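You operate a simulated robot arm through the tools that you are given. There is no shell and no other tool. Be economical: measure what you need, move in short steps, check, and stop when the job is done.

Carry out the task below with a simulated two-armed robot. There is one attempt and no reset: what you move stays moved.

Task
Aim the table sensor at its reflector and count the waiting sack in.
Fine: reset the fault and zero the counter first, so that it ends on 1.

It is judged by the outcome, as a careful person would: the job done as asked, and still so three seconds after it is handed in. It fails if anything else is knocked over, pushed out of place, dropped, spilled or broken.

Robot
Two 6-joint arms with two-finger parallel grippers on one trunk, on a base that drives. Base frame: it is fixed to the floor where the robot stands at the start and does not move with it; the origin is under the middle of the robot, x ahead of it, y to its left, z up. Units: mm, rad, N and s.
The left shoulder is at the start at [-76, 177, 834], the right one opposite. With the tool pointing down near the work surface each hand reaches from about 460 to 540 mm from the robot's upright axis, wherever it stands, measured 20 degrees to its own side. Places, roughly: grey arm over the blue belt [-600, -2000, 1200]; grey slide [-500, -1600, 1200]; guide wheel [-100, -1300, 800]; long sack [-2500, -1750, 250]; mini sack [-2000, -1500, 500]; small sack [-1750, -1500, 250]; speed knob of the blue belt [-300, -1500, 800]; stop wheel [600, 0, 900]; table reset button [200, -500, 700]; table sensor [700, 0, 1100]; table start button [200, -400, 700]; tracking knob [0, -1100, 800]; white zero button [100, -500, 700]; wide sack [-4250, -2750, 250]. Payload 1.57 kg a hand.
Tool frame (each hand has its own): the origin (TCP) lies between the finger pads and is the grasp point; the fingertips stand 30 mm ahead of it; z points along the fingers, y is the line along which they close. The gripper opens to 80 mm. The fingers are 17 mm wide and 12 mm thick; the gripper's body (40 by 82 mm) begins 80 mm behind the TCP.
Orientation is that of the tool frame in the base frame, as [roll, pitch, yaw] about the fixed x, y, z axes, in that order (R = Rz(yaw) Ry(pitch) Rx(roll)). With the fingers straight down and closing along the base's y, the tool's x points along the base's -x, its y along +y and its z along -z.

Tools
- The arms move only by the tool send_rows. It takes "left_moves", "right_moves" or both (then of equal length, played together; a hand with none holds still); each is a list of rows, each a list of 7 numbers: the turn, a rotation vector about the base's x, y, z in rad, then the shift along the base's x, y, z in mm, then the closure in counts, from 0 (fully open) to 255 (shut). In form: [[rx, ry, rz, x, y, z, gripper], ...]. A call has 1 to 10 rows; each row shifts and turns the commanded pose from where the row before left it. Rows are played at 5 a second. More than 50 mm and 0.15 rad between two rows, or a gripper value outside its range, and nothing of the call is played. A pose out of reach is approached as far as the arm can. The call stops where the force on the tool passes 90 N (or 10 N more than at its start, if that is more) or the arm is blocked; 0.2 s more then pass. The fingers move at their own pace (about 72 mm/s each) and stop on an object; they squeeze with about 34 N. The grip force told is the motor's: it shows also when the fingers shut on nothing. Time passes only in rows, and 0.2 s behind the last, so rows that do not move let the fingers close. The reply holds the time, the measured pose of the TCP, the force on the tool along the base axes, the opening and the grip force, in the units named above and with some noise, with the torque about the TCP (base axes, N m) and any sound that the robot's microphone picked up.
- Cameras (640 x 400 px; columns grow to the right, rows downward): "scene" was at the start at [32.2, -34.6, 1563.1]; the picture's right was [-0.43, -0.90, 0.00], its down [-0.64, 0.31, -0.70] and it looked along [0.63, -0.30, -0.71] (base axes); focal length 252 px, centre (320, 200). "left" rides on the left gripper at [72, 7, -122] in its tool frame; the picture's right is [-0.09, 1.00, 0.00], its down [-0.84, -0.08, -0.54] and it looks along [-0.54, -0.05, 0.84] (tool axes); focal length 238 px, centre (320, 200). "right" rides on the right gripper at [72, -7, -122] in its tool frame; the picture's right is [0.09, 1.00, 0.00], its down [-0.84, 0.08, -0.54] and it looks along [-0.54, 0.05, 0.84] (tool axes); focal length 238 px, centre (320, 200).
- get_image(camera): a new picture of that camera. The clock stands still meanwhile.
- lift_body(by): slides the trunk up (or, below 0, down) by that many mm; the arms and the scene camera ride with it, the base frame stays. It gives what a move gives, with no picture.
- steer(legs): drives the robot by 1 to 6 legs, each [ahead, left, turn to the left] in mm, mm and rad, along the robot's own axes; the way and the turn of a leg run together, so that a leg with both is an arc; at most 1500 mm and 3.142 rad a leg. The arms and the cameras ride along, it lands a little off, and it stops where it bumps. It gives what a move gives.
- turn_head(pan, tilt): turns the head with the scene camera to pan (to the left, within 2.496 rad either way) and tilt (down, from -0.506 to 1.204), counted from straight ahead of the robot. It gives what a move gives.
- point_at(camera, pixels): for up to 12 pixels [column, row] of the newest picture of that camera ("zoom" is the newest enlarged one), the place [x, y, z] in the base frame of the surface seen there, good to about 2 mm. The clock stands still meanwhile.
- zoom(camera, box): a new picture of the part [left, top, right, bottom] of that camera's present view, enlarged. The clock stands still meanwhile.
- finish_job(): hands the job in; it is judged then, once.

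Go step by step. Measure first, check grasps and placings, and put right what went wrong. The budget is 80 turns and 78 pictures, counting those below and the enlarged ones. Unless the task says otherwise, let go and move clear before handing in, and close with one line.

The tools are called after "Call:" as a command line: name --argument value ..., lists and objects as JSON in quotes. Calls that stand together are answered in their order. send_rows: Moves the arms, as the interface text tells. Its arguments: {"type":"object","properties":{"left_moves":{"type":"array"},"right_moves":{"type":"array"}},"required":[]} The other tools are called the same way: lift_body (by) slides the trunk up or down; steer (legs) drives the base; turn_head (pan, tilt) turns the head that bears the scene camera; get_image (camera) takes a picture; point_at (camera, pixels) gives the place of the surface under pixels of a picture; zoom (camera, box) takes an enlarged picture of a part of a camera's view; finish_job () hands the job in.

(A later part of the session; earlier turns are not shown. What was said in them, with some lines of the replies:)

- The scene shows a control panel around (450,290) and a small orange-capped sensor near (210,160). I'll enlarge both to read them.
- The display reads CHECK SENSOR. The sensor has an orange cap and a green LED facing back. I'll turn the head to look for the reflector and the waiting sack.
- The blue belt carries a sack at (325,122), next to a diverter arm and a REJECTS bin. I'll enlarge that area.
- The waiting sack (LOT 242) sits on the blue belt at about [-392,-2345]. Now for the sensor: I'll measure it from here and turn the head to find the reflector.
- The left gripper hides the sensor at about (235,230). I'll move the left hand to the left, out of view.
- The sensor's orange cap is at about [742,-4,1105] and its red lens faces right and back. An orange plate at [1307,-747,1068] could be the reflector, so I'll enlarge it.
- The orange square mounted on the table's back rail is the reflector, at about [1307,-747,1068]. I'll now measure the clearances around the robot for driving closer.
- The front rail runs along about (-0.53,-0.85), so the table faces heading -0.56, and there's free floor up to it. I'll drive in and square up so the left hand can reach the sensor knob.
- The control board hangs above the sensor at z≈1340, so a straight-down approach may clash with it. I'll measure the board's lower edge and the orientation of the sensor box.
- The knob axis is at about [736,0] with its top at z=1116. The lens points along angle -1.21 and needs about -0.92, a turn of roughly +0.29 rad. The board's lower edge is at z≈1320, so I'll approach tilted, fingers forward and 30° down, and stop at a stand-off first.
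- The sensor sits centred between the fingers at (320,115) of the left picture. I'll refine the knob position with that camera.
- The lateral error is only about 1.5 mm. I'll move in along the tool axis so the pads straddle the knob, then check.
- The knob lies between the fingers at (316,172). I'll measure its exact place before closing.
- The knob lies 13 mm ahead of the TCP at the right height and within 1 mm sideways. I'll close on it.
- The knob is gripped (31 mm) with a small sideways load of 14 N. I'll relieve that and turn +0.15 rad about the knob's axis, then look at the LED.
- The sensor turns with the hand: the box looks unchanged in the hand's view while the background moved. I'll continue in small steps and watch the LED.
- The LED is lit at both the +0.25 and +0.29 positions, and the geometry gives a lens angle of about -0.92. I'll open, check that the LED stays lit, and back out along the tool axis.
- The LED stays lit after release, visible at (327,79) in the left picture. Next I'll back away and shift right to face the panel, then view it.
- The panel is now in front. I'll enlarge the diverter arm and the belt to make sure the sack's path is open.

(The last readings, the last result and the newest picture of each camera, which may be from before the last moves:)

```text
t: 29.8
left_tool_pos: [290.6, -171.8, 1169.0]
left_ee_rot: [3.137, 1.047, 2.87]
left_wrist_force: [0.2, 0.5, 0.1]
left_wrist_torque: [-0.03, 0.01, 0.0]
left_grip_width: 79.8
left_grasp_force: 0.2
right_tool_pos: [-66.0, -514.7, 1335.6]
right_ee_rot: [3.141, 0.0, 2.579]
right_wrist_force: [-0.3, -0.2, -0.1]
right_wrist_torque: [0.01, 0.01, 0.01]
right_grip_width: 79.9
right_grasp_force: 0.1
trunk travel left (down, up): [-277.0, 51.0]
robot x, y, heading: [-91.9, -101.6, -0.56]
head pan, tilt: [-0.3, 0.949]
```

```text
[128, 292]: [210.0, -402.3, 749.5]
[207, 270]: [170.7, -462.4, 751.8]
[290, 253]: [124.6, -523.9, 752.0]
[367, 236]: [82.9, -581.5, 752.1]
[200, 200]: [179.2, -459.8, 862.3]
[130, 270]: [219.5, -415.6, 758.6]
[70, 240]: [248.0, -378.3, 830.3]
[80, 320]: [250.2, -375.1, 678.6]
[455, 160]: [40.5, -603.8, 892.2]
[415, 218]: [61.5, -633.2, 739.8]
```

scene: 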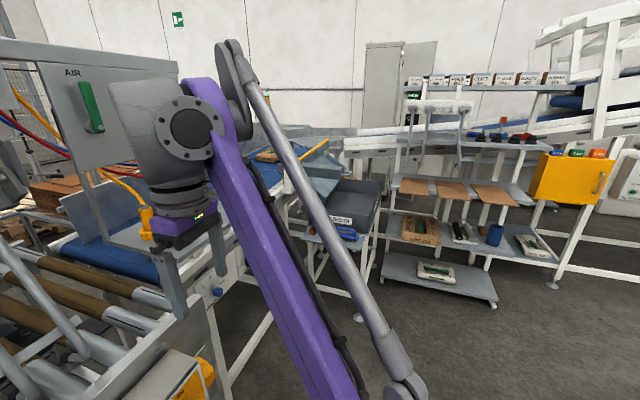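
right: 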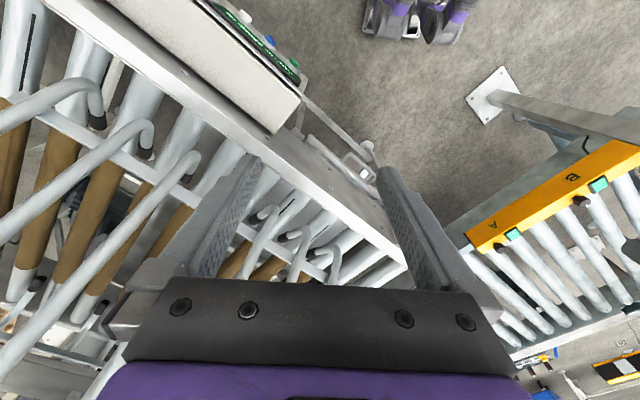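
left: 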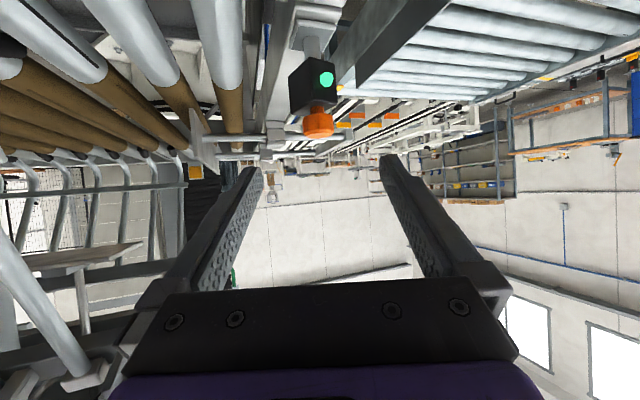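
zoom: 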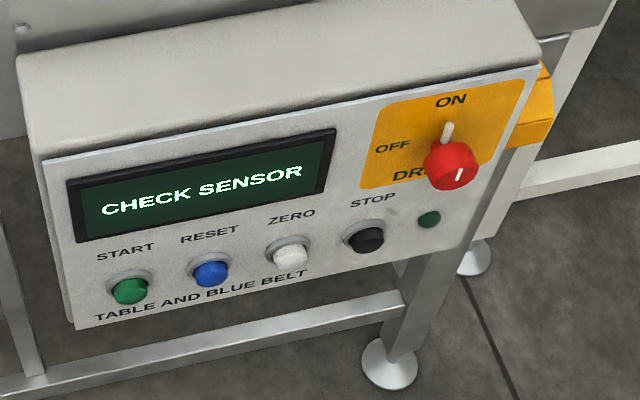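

The Drive switch is ON, and the diverter arm is parked along the chute edge, clear of the belt. The buttons sit at z≈750 on a vertical face. I'll close the right gripper and bring it down, tilted, toward RESET.

Call:
send_rows --right_moves '[[-0.0724, -0.1149, 0, 13.5, 7, -45, 255], [-0.0724, -0.1149, 0, 13.5, 7, -45, 255], [-0.0724, -0.1149, 0, 13.5, 7, -45, 255], [-0.0724, -0.1149, 0, 13.5, 7, -45, 255], [-0.0724, -0.1149, 0, 13.5, 7, -45, 255], [-0.0724, -0.1149, 0, 13.5, 7, -45, 255], [-0.0724, -0.1149, 0, 13.5, 7, -45, 255], [-0.0724, -0.1149, 0, 13.5, 7, -45, 255], [-0.0724, -0.1149, 0, 13.5, 7, -45, 255]]'

Call:
send_rows --right_moves '[[0, 0, 0, 13.4, 6.9, -43.8, 255], [0, 0, 0, 13.4, 6.9, -43.8, 255], [0, 0, 0, 13.4, 6.9, -43.8, 255], [0, 0, 0, 13.4, 6.9, -43.8, 255], [0, 0, 0, 0, 0, 0, 255]]'

Call:
get_image --camera "scene"

Call:
get_image --camera "right"

```text
t: 32.0
left_tool_pos: [291.7, -172.8, 1170.1]
left_ee_rot: [3.137, 1.046, 2.866]
left_wrist_force: [0.6, 0.2, -0.1]
left_wrist_torque: [-0.01, -0.03, 0.01]
left_grip_width: 79.9
left_grasp_force: 0.1
right_tool_pos: [76.1, -473.8, 943.3]
right_ee_rot: [3.14, 1.224, 2.576]
right_wrist_force: [-0.8, -0.8, 0.3]
right_wrist_torque: [0.03, 0.03, 0.01]
right_grip_width: 0.0
right_grasp_force: 20.8
trunk travel left (down, up): [-277.0, 51.0]
robot x, y, heading: [-86.2, -103.9, -0.557]
head pan, tilt: [-0.3, 0.949]
stopped in row 9 (right hand): the arm was blocked; the commanded pose is now the measured one
```

```text
t: 32.9
left_tool_pos: [289.4, -172.4, 1170.1]
left_ee_rot: [3.141, 1.049, 2.864]
left_wrist_force: [1.3, -0.7, -0.1]
left_wrist_torque: [0.02, 0.02, 0.01]
left_grip_width: 80.0
left_grasp_force: 0.1
right_tool_pos: [135.5, -468.3, 914.8]
right_ee_rot: [-3.131, 1.228, 2.572]
right_wrist_force: [-47.2, 14.9, 14.9]
right_wrist_torque: [0.16, -0.53, -0.62]
right_grip_width: 0.1
right_grasp_force: 21.7
right hand out of reach, approached as far as the arm can: row 1, 2, 3, 4
trunk travel left (down, up): [-277.0, 51.0]
robot x, y, heading: [-90.3, -102.5, -0.569]
head pan, tilt: [-0.3, 0.949]
stopped in row 4 (right hand): the force on the tool passed its limit at 103 N (the readings are from after the stop); the commanded pose is now the measured one
```

```text
42 pictures are left
```

scene: 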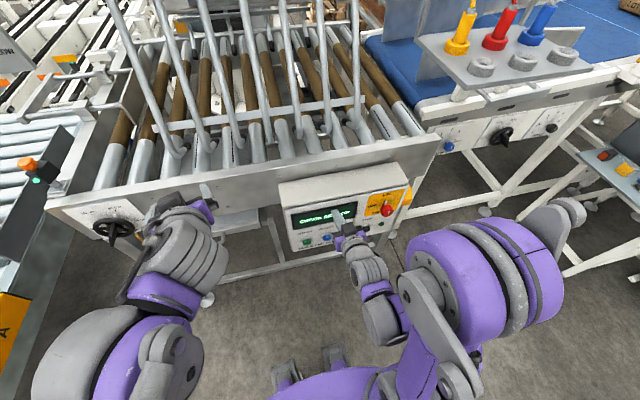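

```text
41 pictures are left
```

right: 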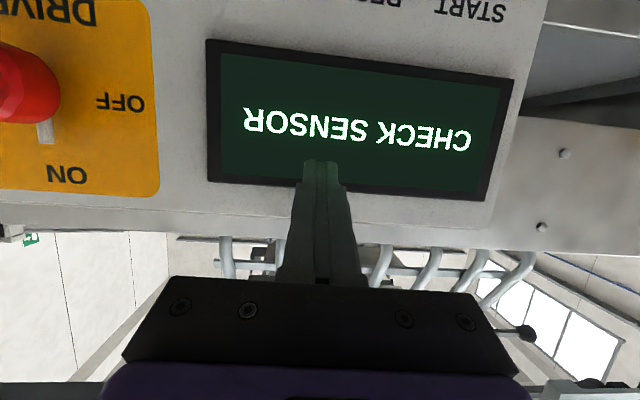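

The arm ran out of reach while low and close, and it pressed the panel's display frame with about 100 N. Nothing looks displaced. I'll back off at once, then lower the trunk instead.

Call:
send_rows --right_moves '[[0, 0, 0, -20, 13, 5, 255], [0, 0, 0, -20, 13, 5, 255], [0, 0, 0, -12, 8, 0, 255], [0, 0, 0, 0, 0, 0, 255]]'

Call:
get_image --camera "scene"

```text
t: 33.9
left_tool_pos: [290.3, -173.6, 1169.5]
left_ee_rot: [3.138, 1.046, 2.864]
left_wrist_force: [-1.0, -0.5, 0.2]
left_wrist_torque: [-0.01, 0.03, 0.04]
left_grip_width: 80.0
left_grasp_force: 0.1
right_tool_pos: [103.2, -444.7, 929.6]
right_ee_rot: [-3.129, 1.224, 2.58]
right_wrist_force: [0.1, 0.3, -1.1]
right_wrist_torque: [0.01, 0.0, 0.02]
right_grip_width: 0.0
right_grasp_force: 21.2
right hand out of reach, approached as far as the arm can: row 1
trunk travel left (down, up): [-277.0, 51.0]
robot x, y, heading: [-90.8, -100.4, -0.561]
head pan, tilt: [-0.3, 0.949]
```

```text
40 pictures are left
```

scene: 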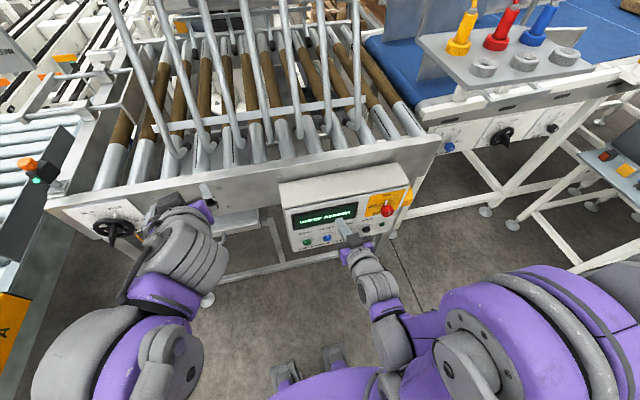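

It's clear of the panel, with the TCP about 70 mm in front. I'll lower the trunk to bring the hand down to button height.

Call:
lift_body --by -175

Call:
get_image --camera "right"

Call:
get_image --camera "scene"

```text
t: 35.9
left_tool_pos: [291.9, -173.0, 993.9]
left_ee_rot: [3.14, 1.047, 2.864]
left_wrist_force: [0.2, 0.0, -0.1]
left_wrist_torque: [0.01, 0.02, -0.01]
left_grip_width: 79.9
left_grasp_force: 0.1
right_tool_pos: [89.3, -435.5, 752.0]
right_ee_rot: [-3.131, 1.224, 2.582]
right_wrist_force: [0.4, -0.7, -0.4]
right_wrist_torque: [-0.02, 0.02, -0.05]
right_grip_width: 0.0
right_grasp_force: 21.6
trunk travel left (down, up): [-102.0, 226.0]
robot x, y, heading: [-94.2, -102.9, -0.565]
head pan, tilt: [-0.3, 0.949]
```

```text
39 pictures are left
```

right: 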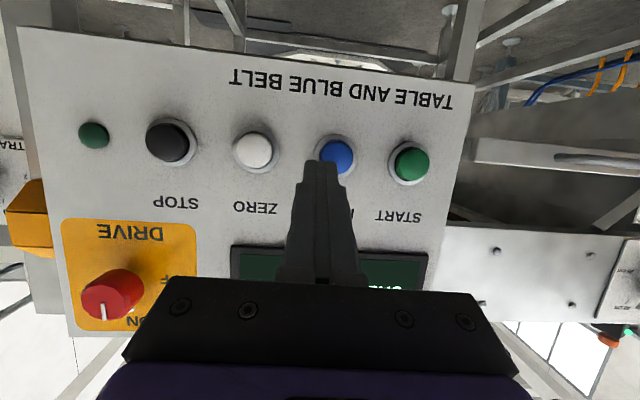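

```text
38 pictures are left
```

scene: 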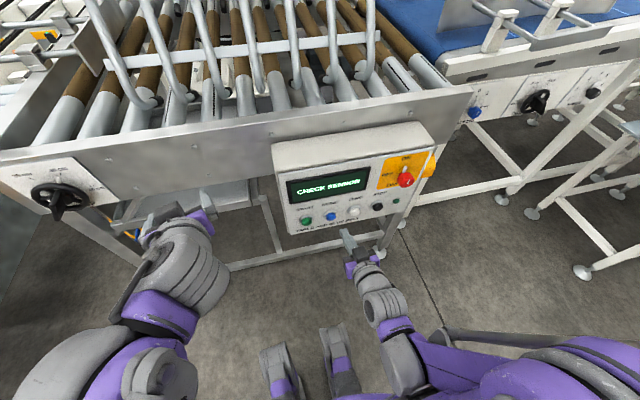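

The buttons are clearly visible in the right view: RESET (337,155), ZERO (254,150), START (411,163). I'll measure them.

Call:
point_at --camera "right" --pixels '[[338, 152], [338, 145], [411, 163], [254, 150], [170, 142], [300, 120], [322, 172], [380, 120]]'

```text
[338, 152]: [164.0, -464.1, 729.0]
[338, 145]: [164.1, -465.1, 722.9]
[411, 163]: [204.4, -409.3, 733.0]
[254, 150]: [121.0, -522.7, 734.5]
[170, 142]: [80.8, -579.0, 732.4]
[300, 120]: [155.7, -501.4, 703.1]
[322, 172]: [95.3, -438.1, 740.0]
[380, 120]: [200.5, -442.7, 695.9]
```

The button centres are at z≈733. I'll align with RESET first and check that the arm follows.

Call:
send_rows --right_moves '[[0, 0, 0, 8.3, 13.2, -7, 255], [0, 0, 0, 8.5, -5.3, -8, 255], [0, 0, 0, 0, 0, 0, 255]]'

```text
t: 36.7
left_tool_pos: [290.3, -173.1, 994.9]
left_ee_rot: [3.14, 1.047, 2.864]
left_wrist_force: [-0.3, 0.1, -0.1]
left_wrist_torque: [-0.02, 0.0, 0.02]
left_grip_width: 79.9
left_grasp_force: 0.0
right_tool_pos: [107.5, -428.8, 735.7]
right_ee_rot: [-3.13, 1.225, 2.577]
right_wrist_force: [0.3, 0.0, -0.4]
right_wrist_torque: [0.0, -0.03, 0.03]
right_grip_width: 0.2
right_grasp_force: 20.9
trunk travel left (down, up): [-102.0, 226.0]
robot x, y, heading: [-90.5, -102.1, -0.561]
head pan, tilt: [-0.3, 0.949]
```

The arm follows well and is aligned with RESET. I'll advance and press in small steps.

Call:
send_rows --right_moves '[[0, 0, 0, 11.8, -7.5, 0, 255], [0, 0, 0, 11.8, -7.5, 0, 255], [0, 0, 0, 2.54, -1.6, 0, 255], [0, 0, 0, 2.54, -1.6, 0, 255], [0, 0, 0, 2.54, -1.6, 0, 255], [0, 0, 0, 2.54, -1.6, 0, 255]]'

Call:
get_image --camera "right"

Call:
zoom --camera "scene" --box '[270, 140, 430, 240]'

```text
t: 38.1
left_tool_pos: [289.7, -173.4, 994.2]
left_ee_rot: [3.139, 1.046, 2.864]
left_wrist_force: [-0.2, -0.9, 0.2]
left_wrist_torque: [-0.02, 0.03, 0.01]
left_grip_width: 80.1
left_grasp_force: 0.0
right_tool_pos: [141.5, -449.6, 735.8]
right_ee_rot: [-3.131, 1.224, 2.577]
right_wrist_force: [-1.6, 0.8, 0.2]
right_wrist_torque: [-0.02, -0.04, 0.01]
right_grip_width: 0.0
right_grasp_force: 21.9
trunk travel left (down, up): [-102.0, 226.0]
robot x, y, heading: [-89.5, -104.7, -0.57]
head pan, tilt: [-0.3, 0.949]
heard: click
```

```text
37 pictures are left
```

right: 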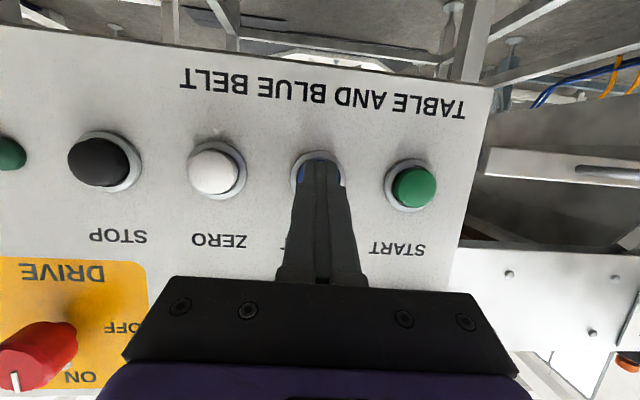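

```text
4.00 times, centred on (350, 190) of scene
```

zoom: 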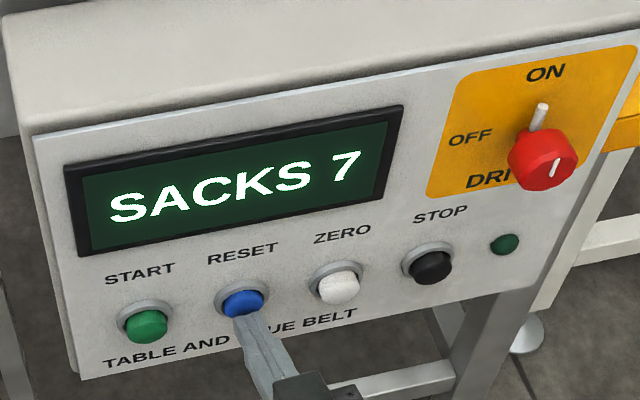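

A click was heard, the fault cleared and the display reads SACKS 7. Next I'll withdraw, shift to ZERO and press it.

Call:
send_rows --right_moves '[[0, 0, 0, -12.7, 8, 0, 255], [0, 0, 0, -12.7, 8, 0, 255], [0, 0, 0, -19.3, -30.7, 0, 255], [0, 0, 0, -19.3, -30.7, 0, 255], [0, 0, 0, 0, 0, 0, 255]]'

Call:
send_rows --right_moves '[[0, 0, 0, 13.5, -8.5, 0, 255], [0, 0, 0, 2.54, -1.6, 0, 255], [0, 0, 0, 2.54, -1.6, 0, 255], [0, 0, 0, 2.54, -1.6, 0, 255]]'

Call:
zoom --camera "scene" --box '[270, 140, 430, 240]'

```text
t: 39.3
left_tool_pos: [290.3, -173.6, 994.8]
left_ee_rot: [3.14, 1.047, 2.864]
left_wrist_force: [-0.1, -0.2, -0.2]
left_wrist_torque: [0.0, 0.0, -0.01]
left_grip_width: 80.0
left_grasp_force: 0.1
right_tool_pos: [81.1, -484.4, 732.0]
right_ee_rot: [-3.13, 1.226, 2.578]
right_wrist_force: [0.4, 0.2, 0.8]
right_wrist_torque: [0.02, 0.01, -0.02]
right_grip_width: 0.0
right_grasp_force: 20.9
right hand out of reach, approached as far as the arm can: row 3
trunk travel left (down, up): [-102.0, 226.0]
robot x, y, heading: [-90.6, -100.5, -0.562]
head pan, tilt: [-0.3, 0.949]
```

```text
t: 40.3
left_tool_pos: [290.3, -172.5, 995.1]
left_ee_rot: [3.138, 1.049, 2.864]
left_wrist_force: [-0.4, 0.0, 0.5]
left_wrist_torque: [0.0, 0.0, -0.04]
left_grip_width: 79.9
left_grasp_force: 0.0
right_tool_pos: [103.7, -496.9, 732.2]
right_ee_rot: [-3.128, 1.225, 2.58]
right_wrist_force: [-1.5, 0.3, -1.2]
right_wrist_torque: [0.03, 0.01, 0.03]
right_grip_width: 0.0
right_grasp_force: 21.2
trunk travel left (down, up): [-102.0, 226.0]
robot x, y, heading: [-92.8, -101.1, -0.567]
head pan, tilt: [-0.3, 0.949]
```

```text
4.00 times, centred on (350, 190) of scene
```

zoom: 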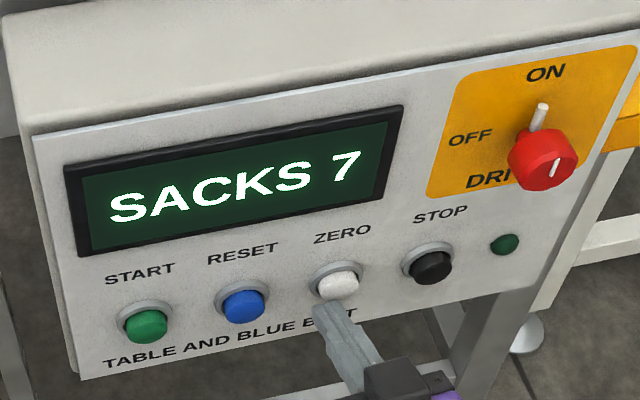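

The tip is touching ZERO about 11 mm left of its centre and it hasn't clicked. I'll back off slightly, shift over and press.

Call:
send_rows --right_moves '[[0, 0, 0, -8.5, 5.3, 0, 255], [0, 0, 0, -5.9, -9.3, 2, 255], [0, 0, 0, 5.9, -3.7, 0, 255], [0, 0, 0, 2.54, -1.6, 0, 255], [0, 0, 0, 2.54, -1.6, 0, 255]]'

Call:
zoom --camera "scene" --box '[270, 140, 430, 240]'

```text
t: 41.5
left_tool_pos: [290.1, -174.3, 993.1]
left_ee_rot: [3.138, 1.047, 2.862]
left_wrist_force: [0.0, 0.5, -0.2]
left_wrist_torque: [-0.02, -0.01, 0.0]
left_grip_width: 80.1
left_grasp_force: 0.1
right_tool_pos: [100.3, -508.4, 736.0]
right_ee_rot: [-3.131, 1.225, 2.577]
right_wrist_force: [-3.6, 0.4, -1.0]
right_wrist_torque: [-0.01, 0.0, -0.08]
right_grip_width: 0.0
right_grasp_force: 21.1
trunk travel left (down, up): [-102.0, 226.0]
robot x, y, heading: [-91.1, -105.2, -0.562]
head pan, tilt: [-0.3, 0.949]
heard: click
```

```text
4.00 times, centred on (350, 190) of scene
```

zoom: 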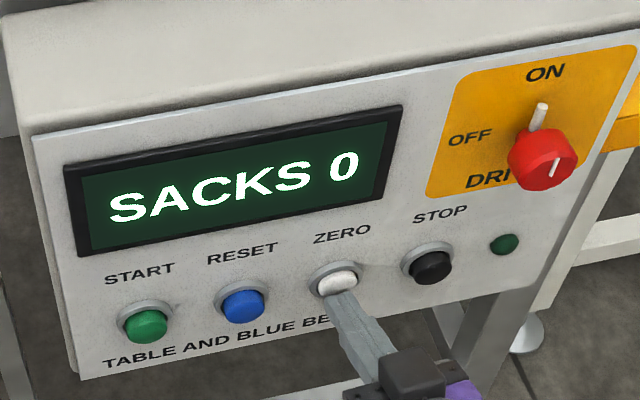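

Click, and the display reads SACKS 0. I'll move over to START.

Call:
send_rows --right_moves '[[0, 0, 0, -11, 7, 0, 255], [0, 0, 0, -11, 7, 0, 255], [0, 0, 0, 24.8, 39.3, 0, 255], [0, 0, 0, 24.8, 39.3, 0, 255], [0, 0, 0, 24.8, 39.3, 0, 255], [0, 0, 0, 0, 0, 0, 255]]'

Call:
get_image --camera "right"

```text
t: 42.9
left_tool_pos: [290.8, -173.7, 994.4]
left_ee_rot: [3.138, 1.046, 2.861]
left_wrist_force: [0.7, -0.3, -0.2]
left_wrist_torque: [0.02, 0.0, 0.0]
left_grip_width: 80.2
left_grasp_force: 0.1
right_tool_pos: [148.2, -383.6, 732.8]
right_ee_rot: [3.137, 1.224, 2.565]
right_wrist_force: [-0.7, 0.2, 0.2]
right_wrist_torque: [0.02, -0.03, -0.01]
right_grip_width: 0.3
right_grasp_force: 20.9
right hand out of reach, approached as far as the arm can: row 4
trunk travel left (down, up): [-102.0, 226.0]
robot x, y, heading: [-94.1, -106.3, -0.567]
head pan, tilt: [-0.3, 0.949]
```

```text
33 pictures are left
```

right: 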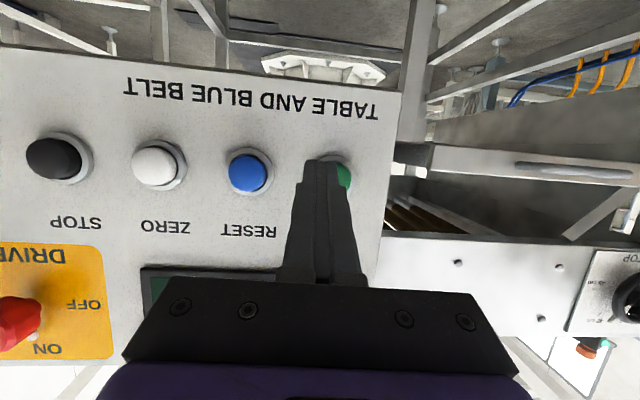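

The tip needs to go about 8 mm left to centre on START. I'll correct that and press.

Call:
send_rows --right_moves '[[0, 0, 0, 4.3, 6.8, 3, 255], [0, 0, 0, 18.6, -11.7, 0, 255], [0, 0, 0, 2.54, -1.6, 0, 255], [0, 0, 0, 2.54, -1.6, 0, 255], [0, 0, 0, 2.54, -1.6, 0, 255], [0, 0, 0, 2.54, -1.6, 0, 255]]'

Call:
get_image --camera "scene"

```text
t: 44.3
left_tool_pos: [291.4, -173.4, 994.3]
left_ee_rot: [3.139, 1.049, 2.865]
left_wrist_force: [1.0, 0.1, -0.4]
left_wrist_torque: [0.02, -0.02, -0.01]
left_grip_width: 80.1
left_grasp_force: 0.0
right_tool_pos: [181.9, -394.4, 736.5]
right_ee_rot: [-3.131, 1.226, 2.577]
right_wrist_force: [-1.3, 1.5, -1.3]
right_wrist_torque: [0.03, 0.01, -0.05]
right_grip_width: 0.0
right_grasp_force: 20.8
trunk travel left (down, up): [-102.0, 226.0]
robot x, y, heading: [-88.4, -101.9, -0.566]
head pan, tilt: [-0.3, 0.949]
heard: click
```

```text
32 pictures are left
```

scene: 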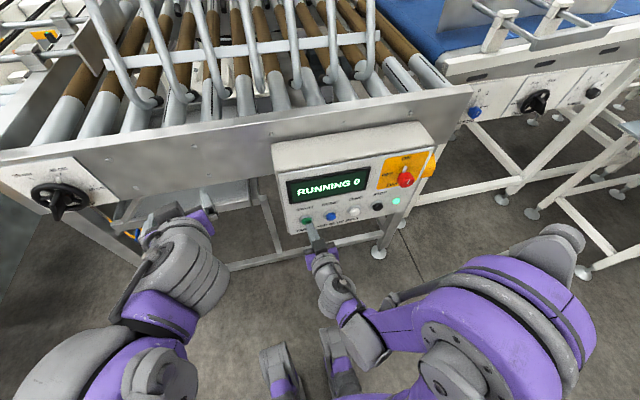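

The display shows RUNNING 0 and the green lamp is lit. I'll withdraw the finger and raise the view to watch the sack.

Call:
send_rows --right_moves '[[0, 0, 0, -12, 7.5, 0, 255], [0, 0, 0, -12, 7.5, 0, 255], [0, 0, 0, -8, 5, 0, 255]]'

Call:
turn_head --pan -0.55 --tilt 0.6

Call:
get_image --camera "scene"

```text
t: 45.1
left_tool_pos: [290.9, -173.6, 994.0]
left_ee_rot: [3.137, 1.047, 2.862]
left_wrist_force: [-0.5, 1.0, 0.2]
left_wrist_torque: [0.0, 0.01, 0.01]
left_grip_width: 80.2
left_grasp_force: 0.1
right_tool_pos: [148.4, -374.1, 737.0]
right_ee_rot: [-3.129, 1.224, 2.58]
right_wrist_force: [0.5, 0.4, 0.1]
right_wrist_torque: [-0.01, 0.02, 0.0]
right_grip_width: 0.0
right_grasp_force: 21.6
trunk travel left (down, up): [-102.0, 226.0]
robot x, y, heading: [-95.1, -103.1, -0.571]
head pan, tilt: [-0.3, 0.949]
```

```text
t: 45.9
left_tool_pos: [290.2, -173.8, 995.1]
left_ee_rot: [3.139, 1.047, 2.862]
left_wrist_force: [-0.1, 0.6, -0.2]
left_wrist_torque: [-0.01, 0.0, -0.03]
left_grip_width: 79.8
left_grasp_force: 0.1
right_tool_pos: [150.7, -375.6, 735.9]
right_ee_rot: [-3.129, 1.224, 2.577]
right_wrist_force: [0.7, -0.3, 0.6]
right_wrist_torque: [0.04, 0.0, -0.01]
right_grip_width: 0.2
right_grasp_force: 21.9
trunk travel left (down, up): [-102.0, 226.0]
robot x, y, heading: [-90.4, -98.4, -0.563]
head pan, tilt: [-0.55, 0.6]
```

```text
31 pictures are left
```

scene: 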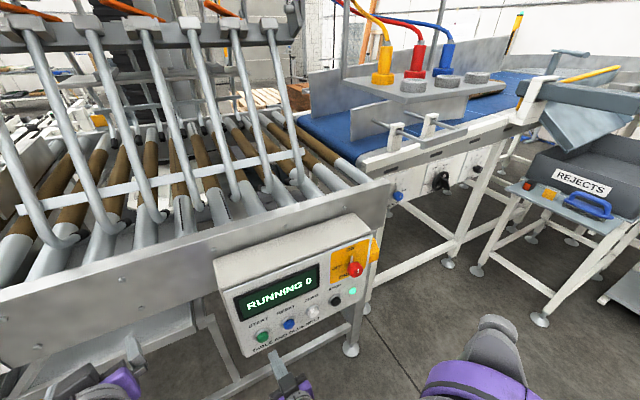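

It's running, with the sack hidden behind the plug plate for now. I'll let a couple of seconds pass.

Call:
send_rows --right_moves '[[0, 0, 0, 0, 0, 0, 255], [0, 0, 0, 0, 0, 0, 255], [0, 0, 0, 0, 0, 0, 255], [0, 0, 0, 0, 0, 0, 255], [0, 0, 0, 0, 0, 0, 255], [0, 0, 0, 0, 0, 0, 255], [0, 0, 0, 0, 0, 0, 255], [0, 0, 0, 0, 0, 0, 255]]'

Call:
get_image --camera "scene"

```text
t: 47.7
left_tool_pos: [290.5, -173.0, 994.8]
left_ee_rot: [3.139, 1.047, 2.865]
left_wrist_force: [0.5, -0.2, -0.9]
left_wrist_torque: [-0.01, 0.03, -0.01]
left_grip_width: 80.1
left_grasp_force: 0.1
right_tool_pos: [148.7, -374.9, 736.1]
right_ee_rot: [-3.128, 1.225, 2.577]
right_wrist_force: [0.3, -0.6, 0.5]
right_wrist_torque: [0.03, -0.02, 0.01]
right_grip_width: 0.1
right_grasp_force: 21.8
trunk travel left (down, up): [-102.0, 226.0]
robot x, y, heading: [-90.0, -98.8, -0.563]
head pan, tilt: [-0.55, 0.6]
```

```text
30 pictures are left
```

scene: 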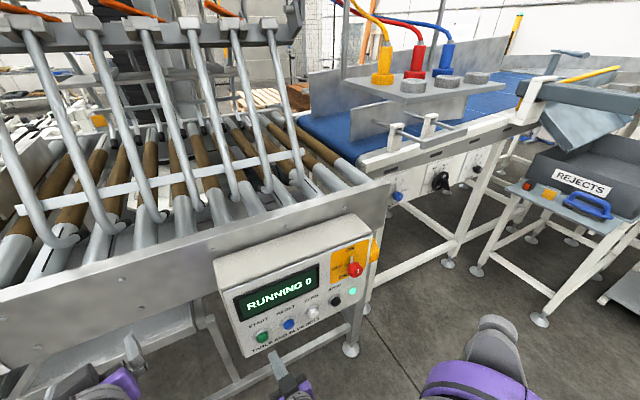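

The roller marks and the belt line have moved, so it's conveying. I'll wait another two seconds.

Call:
send_rows --right_moves '[[0, 0, 0, 0, 0, 0, 255], [0, 0, 0, 0, 0, 0, 255], [0, 0, 0, 0, 0, 0, 255], [0, 0, 0, 0, 0, 0, 255], [0, 0, 0, 0, 0, 0, 255], [0, 0, 0, 0, 0, 0, 255], [0, 0, 0, 0, 0, 0, 255], [0, 0, 0, 0, 0, 0, 255], [0, 0, 0, 0, 0, 0, 255], [0, 0, 0, 0, 0, 0, 255]]'

Call:
get_image --camera "scene"

```text
t: 49.9
left_tool_pos: [291.0, -173.0, 995.2]
left_ee_rot: [3.14, 1.047, 2.862]
left_wrist_force: [0.2, 0.4, 0.3]
left_wrist_torque: [-0.06, 0.03, 0.03]
left_grip_width: 80.0
left_grasp_force: 0.0
right_tool_pos: [148.9, -374.5, 736.4]
right_ee_rot: [-3.13, 1.225, 2.58]
right_wrist_force: [-0.1, 0.2, 0.2]
right_wrist_torque: [0.02, 0.01, 0.0]
right_grip_width: 0.0
right_grasp_force: 20.8
trunk travel left (down, up): [-102.0, 226.0]
robot x, y, heading: [-91.5, -101.5, -0.566]
head pan, tilt: [-0.55, 0.6]
```

```text
29 pictures are left
```

scene: 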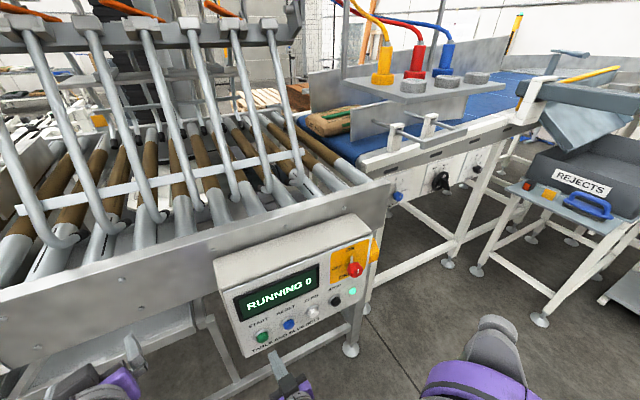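

The sack appears at (325,122), about to go onto the table rollers. I'll keep waiting.

Call:
send_rows --right_moves '[[0, 0, 0, 0, 0, 0, 255], [0, 0, 0, 0, 0, 0, 255], [0, 0, 0, 0, 0, 0, 255], [0, 0, 0, 0, 0, 0, 255], [0, 0, 0, 0, 0, 0, 255], [0, 0, 0, 0, 0, 0, 255], [0, 0, 0, 0, 0, 0, 255], [0, 0, 0, 0, 0, 0, 255], [0, 0, 0, 0, 0, 0, 255], [0, 0, 0, 0, 0, 0, 255]]'

Call:
get_image --camera "scene"

```text
t: 52.1
left_tool_pos: [291.5, -173.2, 994.7]
left_ee_rot: [3.137, 1.049, 2.861]
left_wrist_force: [0.6, 1.2, 0.2]
left_wrist_torque: [-0.03, 0.0, 0.02]
left_grip_width: 80.0
left_grasp_force: 0.1
right_tool_pos: [148.4, -374.7, 735.9]
right_ee_rot: [-3.131, 1.226, 2.578]
right_wrist_force: [-0.4, -0.4, -0.1]
right_wrist_torque: [0.0, 0.04, 0.02]
right_grip_width: 0.0
right_grasp_force: 21.4
trunk travel left (down, up): [-102.0, 226.0]
robot x, y, heading: [-90.7, -103.1, -0.567]
head pan, tilt: [-0.55, 0.6]
```

```text
28 pictures are left
```

scene: 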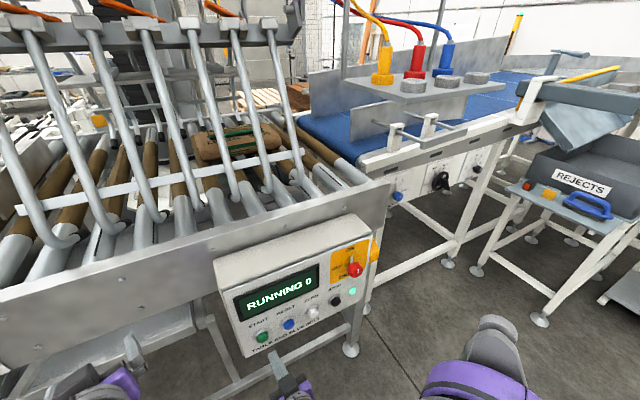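

Call:
send_rows --right_moves '[[0, 0, 0, 0, 0, 0, 255], [0, 0, 0, 0, 0, 0, 255], [0, 0, 0, 0, 0, 0, 255], [0, 0, 0, 0, 0, 0, 255], [0, 0, 0, 0, 0, 0, 255], [0, 0, 0, 0, 0, 0, 255], [0, 0, 0, 0, 0, 0, 255], [0, 0, 0, 0, 0, 0, 255], [0, 0, 0, 0, 0, 0, 255], [0, 0, 0, 0, 0, 0, 255]]'

Call:
get_image --camera "scene"

```text
t: 54.3
left_tool_pos: [291.4, -174.0, 993.6]
left_ee_rot: [3.138, 1.047, 2.863]
left_wrist_force: [-0.4, -0.2, 0.4]
left_wrist_torque: [0.01, 0.0, 0.02]
left_grip_width: 80.0
left_grasp_force: 0.0
right_tool_pos: [149.3, -375.0, 735.7]
right_ee_rot: [-3.128, 1.225, 2.576]
right_wrist_force: [0.0, -0.1, 0.2]
right_wrist_torque: [-0.04, 0.01, 0.01]
right_grip_width: 0.1
right_grasp_force: 21.5
trunk travel left (down, up): [-102.0, 226.0]
robot x, y, heading: [-90.1, -103.0, -0.564]
head pan, tilt: [-0.55, 0.6]
```

```text
27 pictures are left
```

scene: 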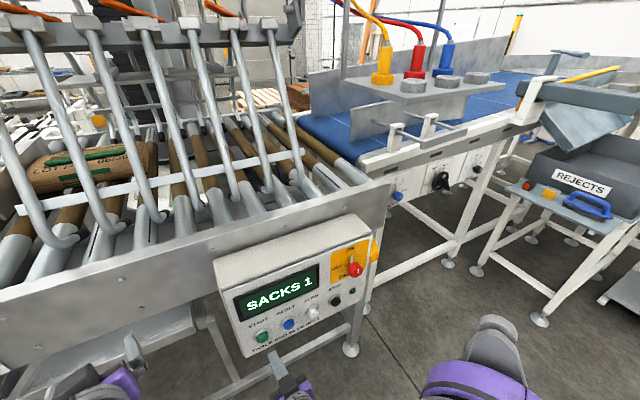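

The display now reads SACKS 1 and the lamp is out, so the table stopped by itself. I'll open the right hand, let two seconds pass, and check that it's stable.

Call:
send_rows --right_moves '[[0, 0, 0, 0, 0, 0, 255], [0, 0, 0, 0, 0, 0, 255], [0, 0, 0, 0, 0, 0, 255], [0, 0, 0, 0, 0, 0, 255], [0, 0, 0, 0, 0, 0, 255], [0, 0, 0, 0, 0, 0, 255], [0, 0, 0, 0, 0, 0, 255], [0, 0, 0, 0, 0, 0, 255], [0, 0, 0, 0, 0, 0, 255]]'

Call:
turn_head --pan -0.1 --tilt 0.6

Call:
get_image --camera "scene"

```text
t: 56.3
left_tool_pos: [290.8, -173.0, 995.3]
left_ee_rot: [3.139, 1.046, 2.862]
left_wrist_force: [-0.1, -0.4, -0.3]
left_wrist_torque: [0.02, -0.01, -0.02]
left_grip_width: 80.1
left_grasp_force: 0.1
right_tool_pos: [149.0, -374.2, 736.3]
right_ee_rot: [-3.13, 1.226, 2.577]
right_wrist_force: [0.3, 0.4, 0.0]
right_wrist_torque: [-0.03, 0.01, 0.01]
right_grip_width: 0.0
right_grasp_force: 21.4
trunk travel left (down, up): [-102.0, 226.0]
robot x, y, heading: [-88.9, -104.5, -0.569]
head pan, tilt: [-0.55, 0.6]
```

```text
t: 57.2
left_tool_pos: [291.0, -172.1, 995.2]
left_ee_rot: [3.139, 1.048, 2.863]
left_wrist_force: [0.2, 0.3, -0.3]
left_wrist_torque: [0.01, 0.0, 0.01]
left_grip_width: 80.0
left_grasp_force: 0.1
right_tool_pos: [148.7, -374.8, 736.7]
right_ee_rot: [-3.131, 1.225, 2.578]
right_wrist_force: [0.4, -0.5, 0.3]
right_wrist_torque: [0.02, 0.02, 0.01]
right_grip_width: 0.1
right_grasp_force: 21.5
trunk travel left (down, up): [-102.0, 226.0]
robot x, y, heading: [-89.3, -101.8, -0.564]
head pan, tilt: [-0.099, 0.6]
```

```text
26 pictures are left
```

scene: 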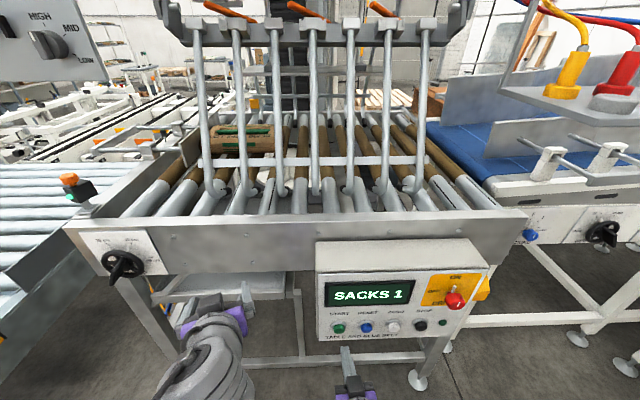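

The sack rests on the table at (235,140). The display still reads SACKS 1, the sensor LED at (68,196) is lit, and both hands are clear, so I'm handing in.

Call:
finish_job

```text
The job is handed in.
```

The sensor is aimed at its reflector with its LED lit, the fault was reset and the counter zeroed, and the waiting sack (LOT 242) was counted in, leaving the display on SACKS 1. While reaching for the buttons, the right hand pressed the panel's display with about 100 N before I backed it off; the display and buttons still work and nothing looks out of place.
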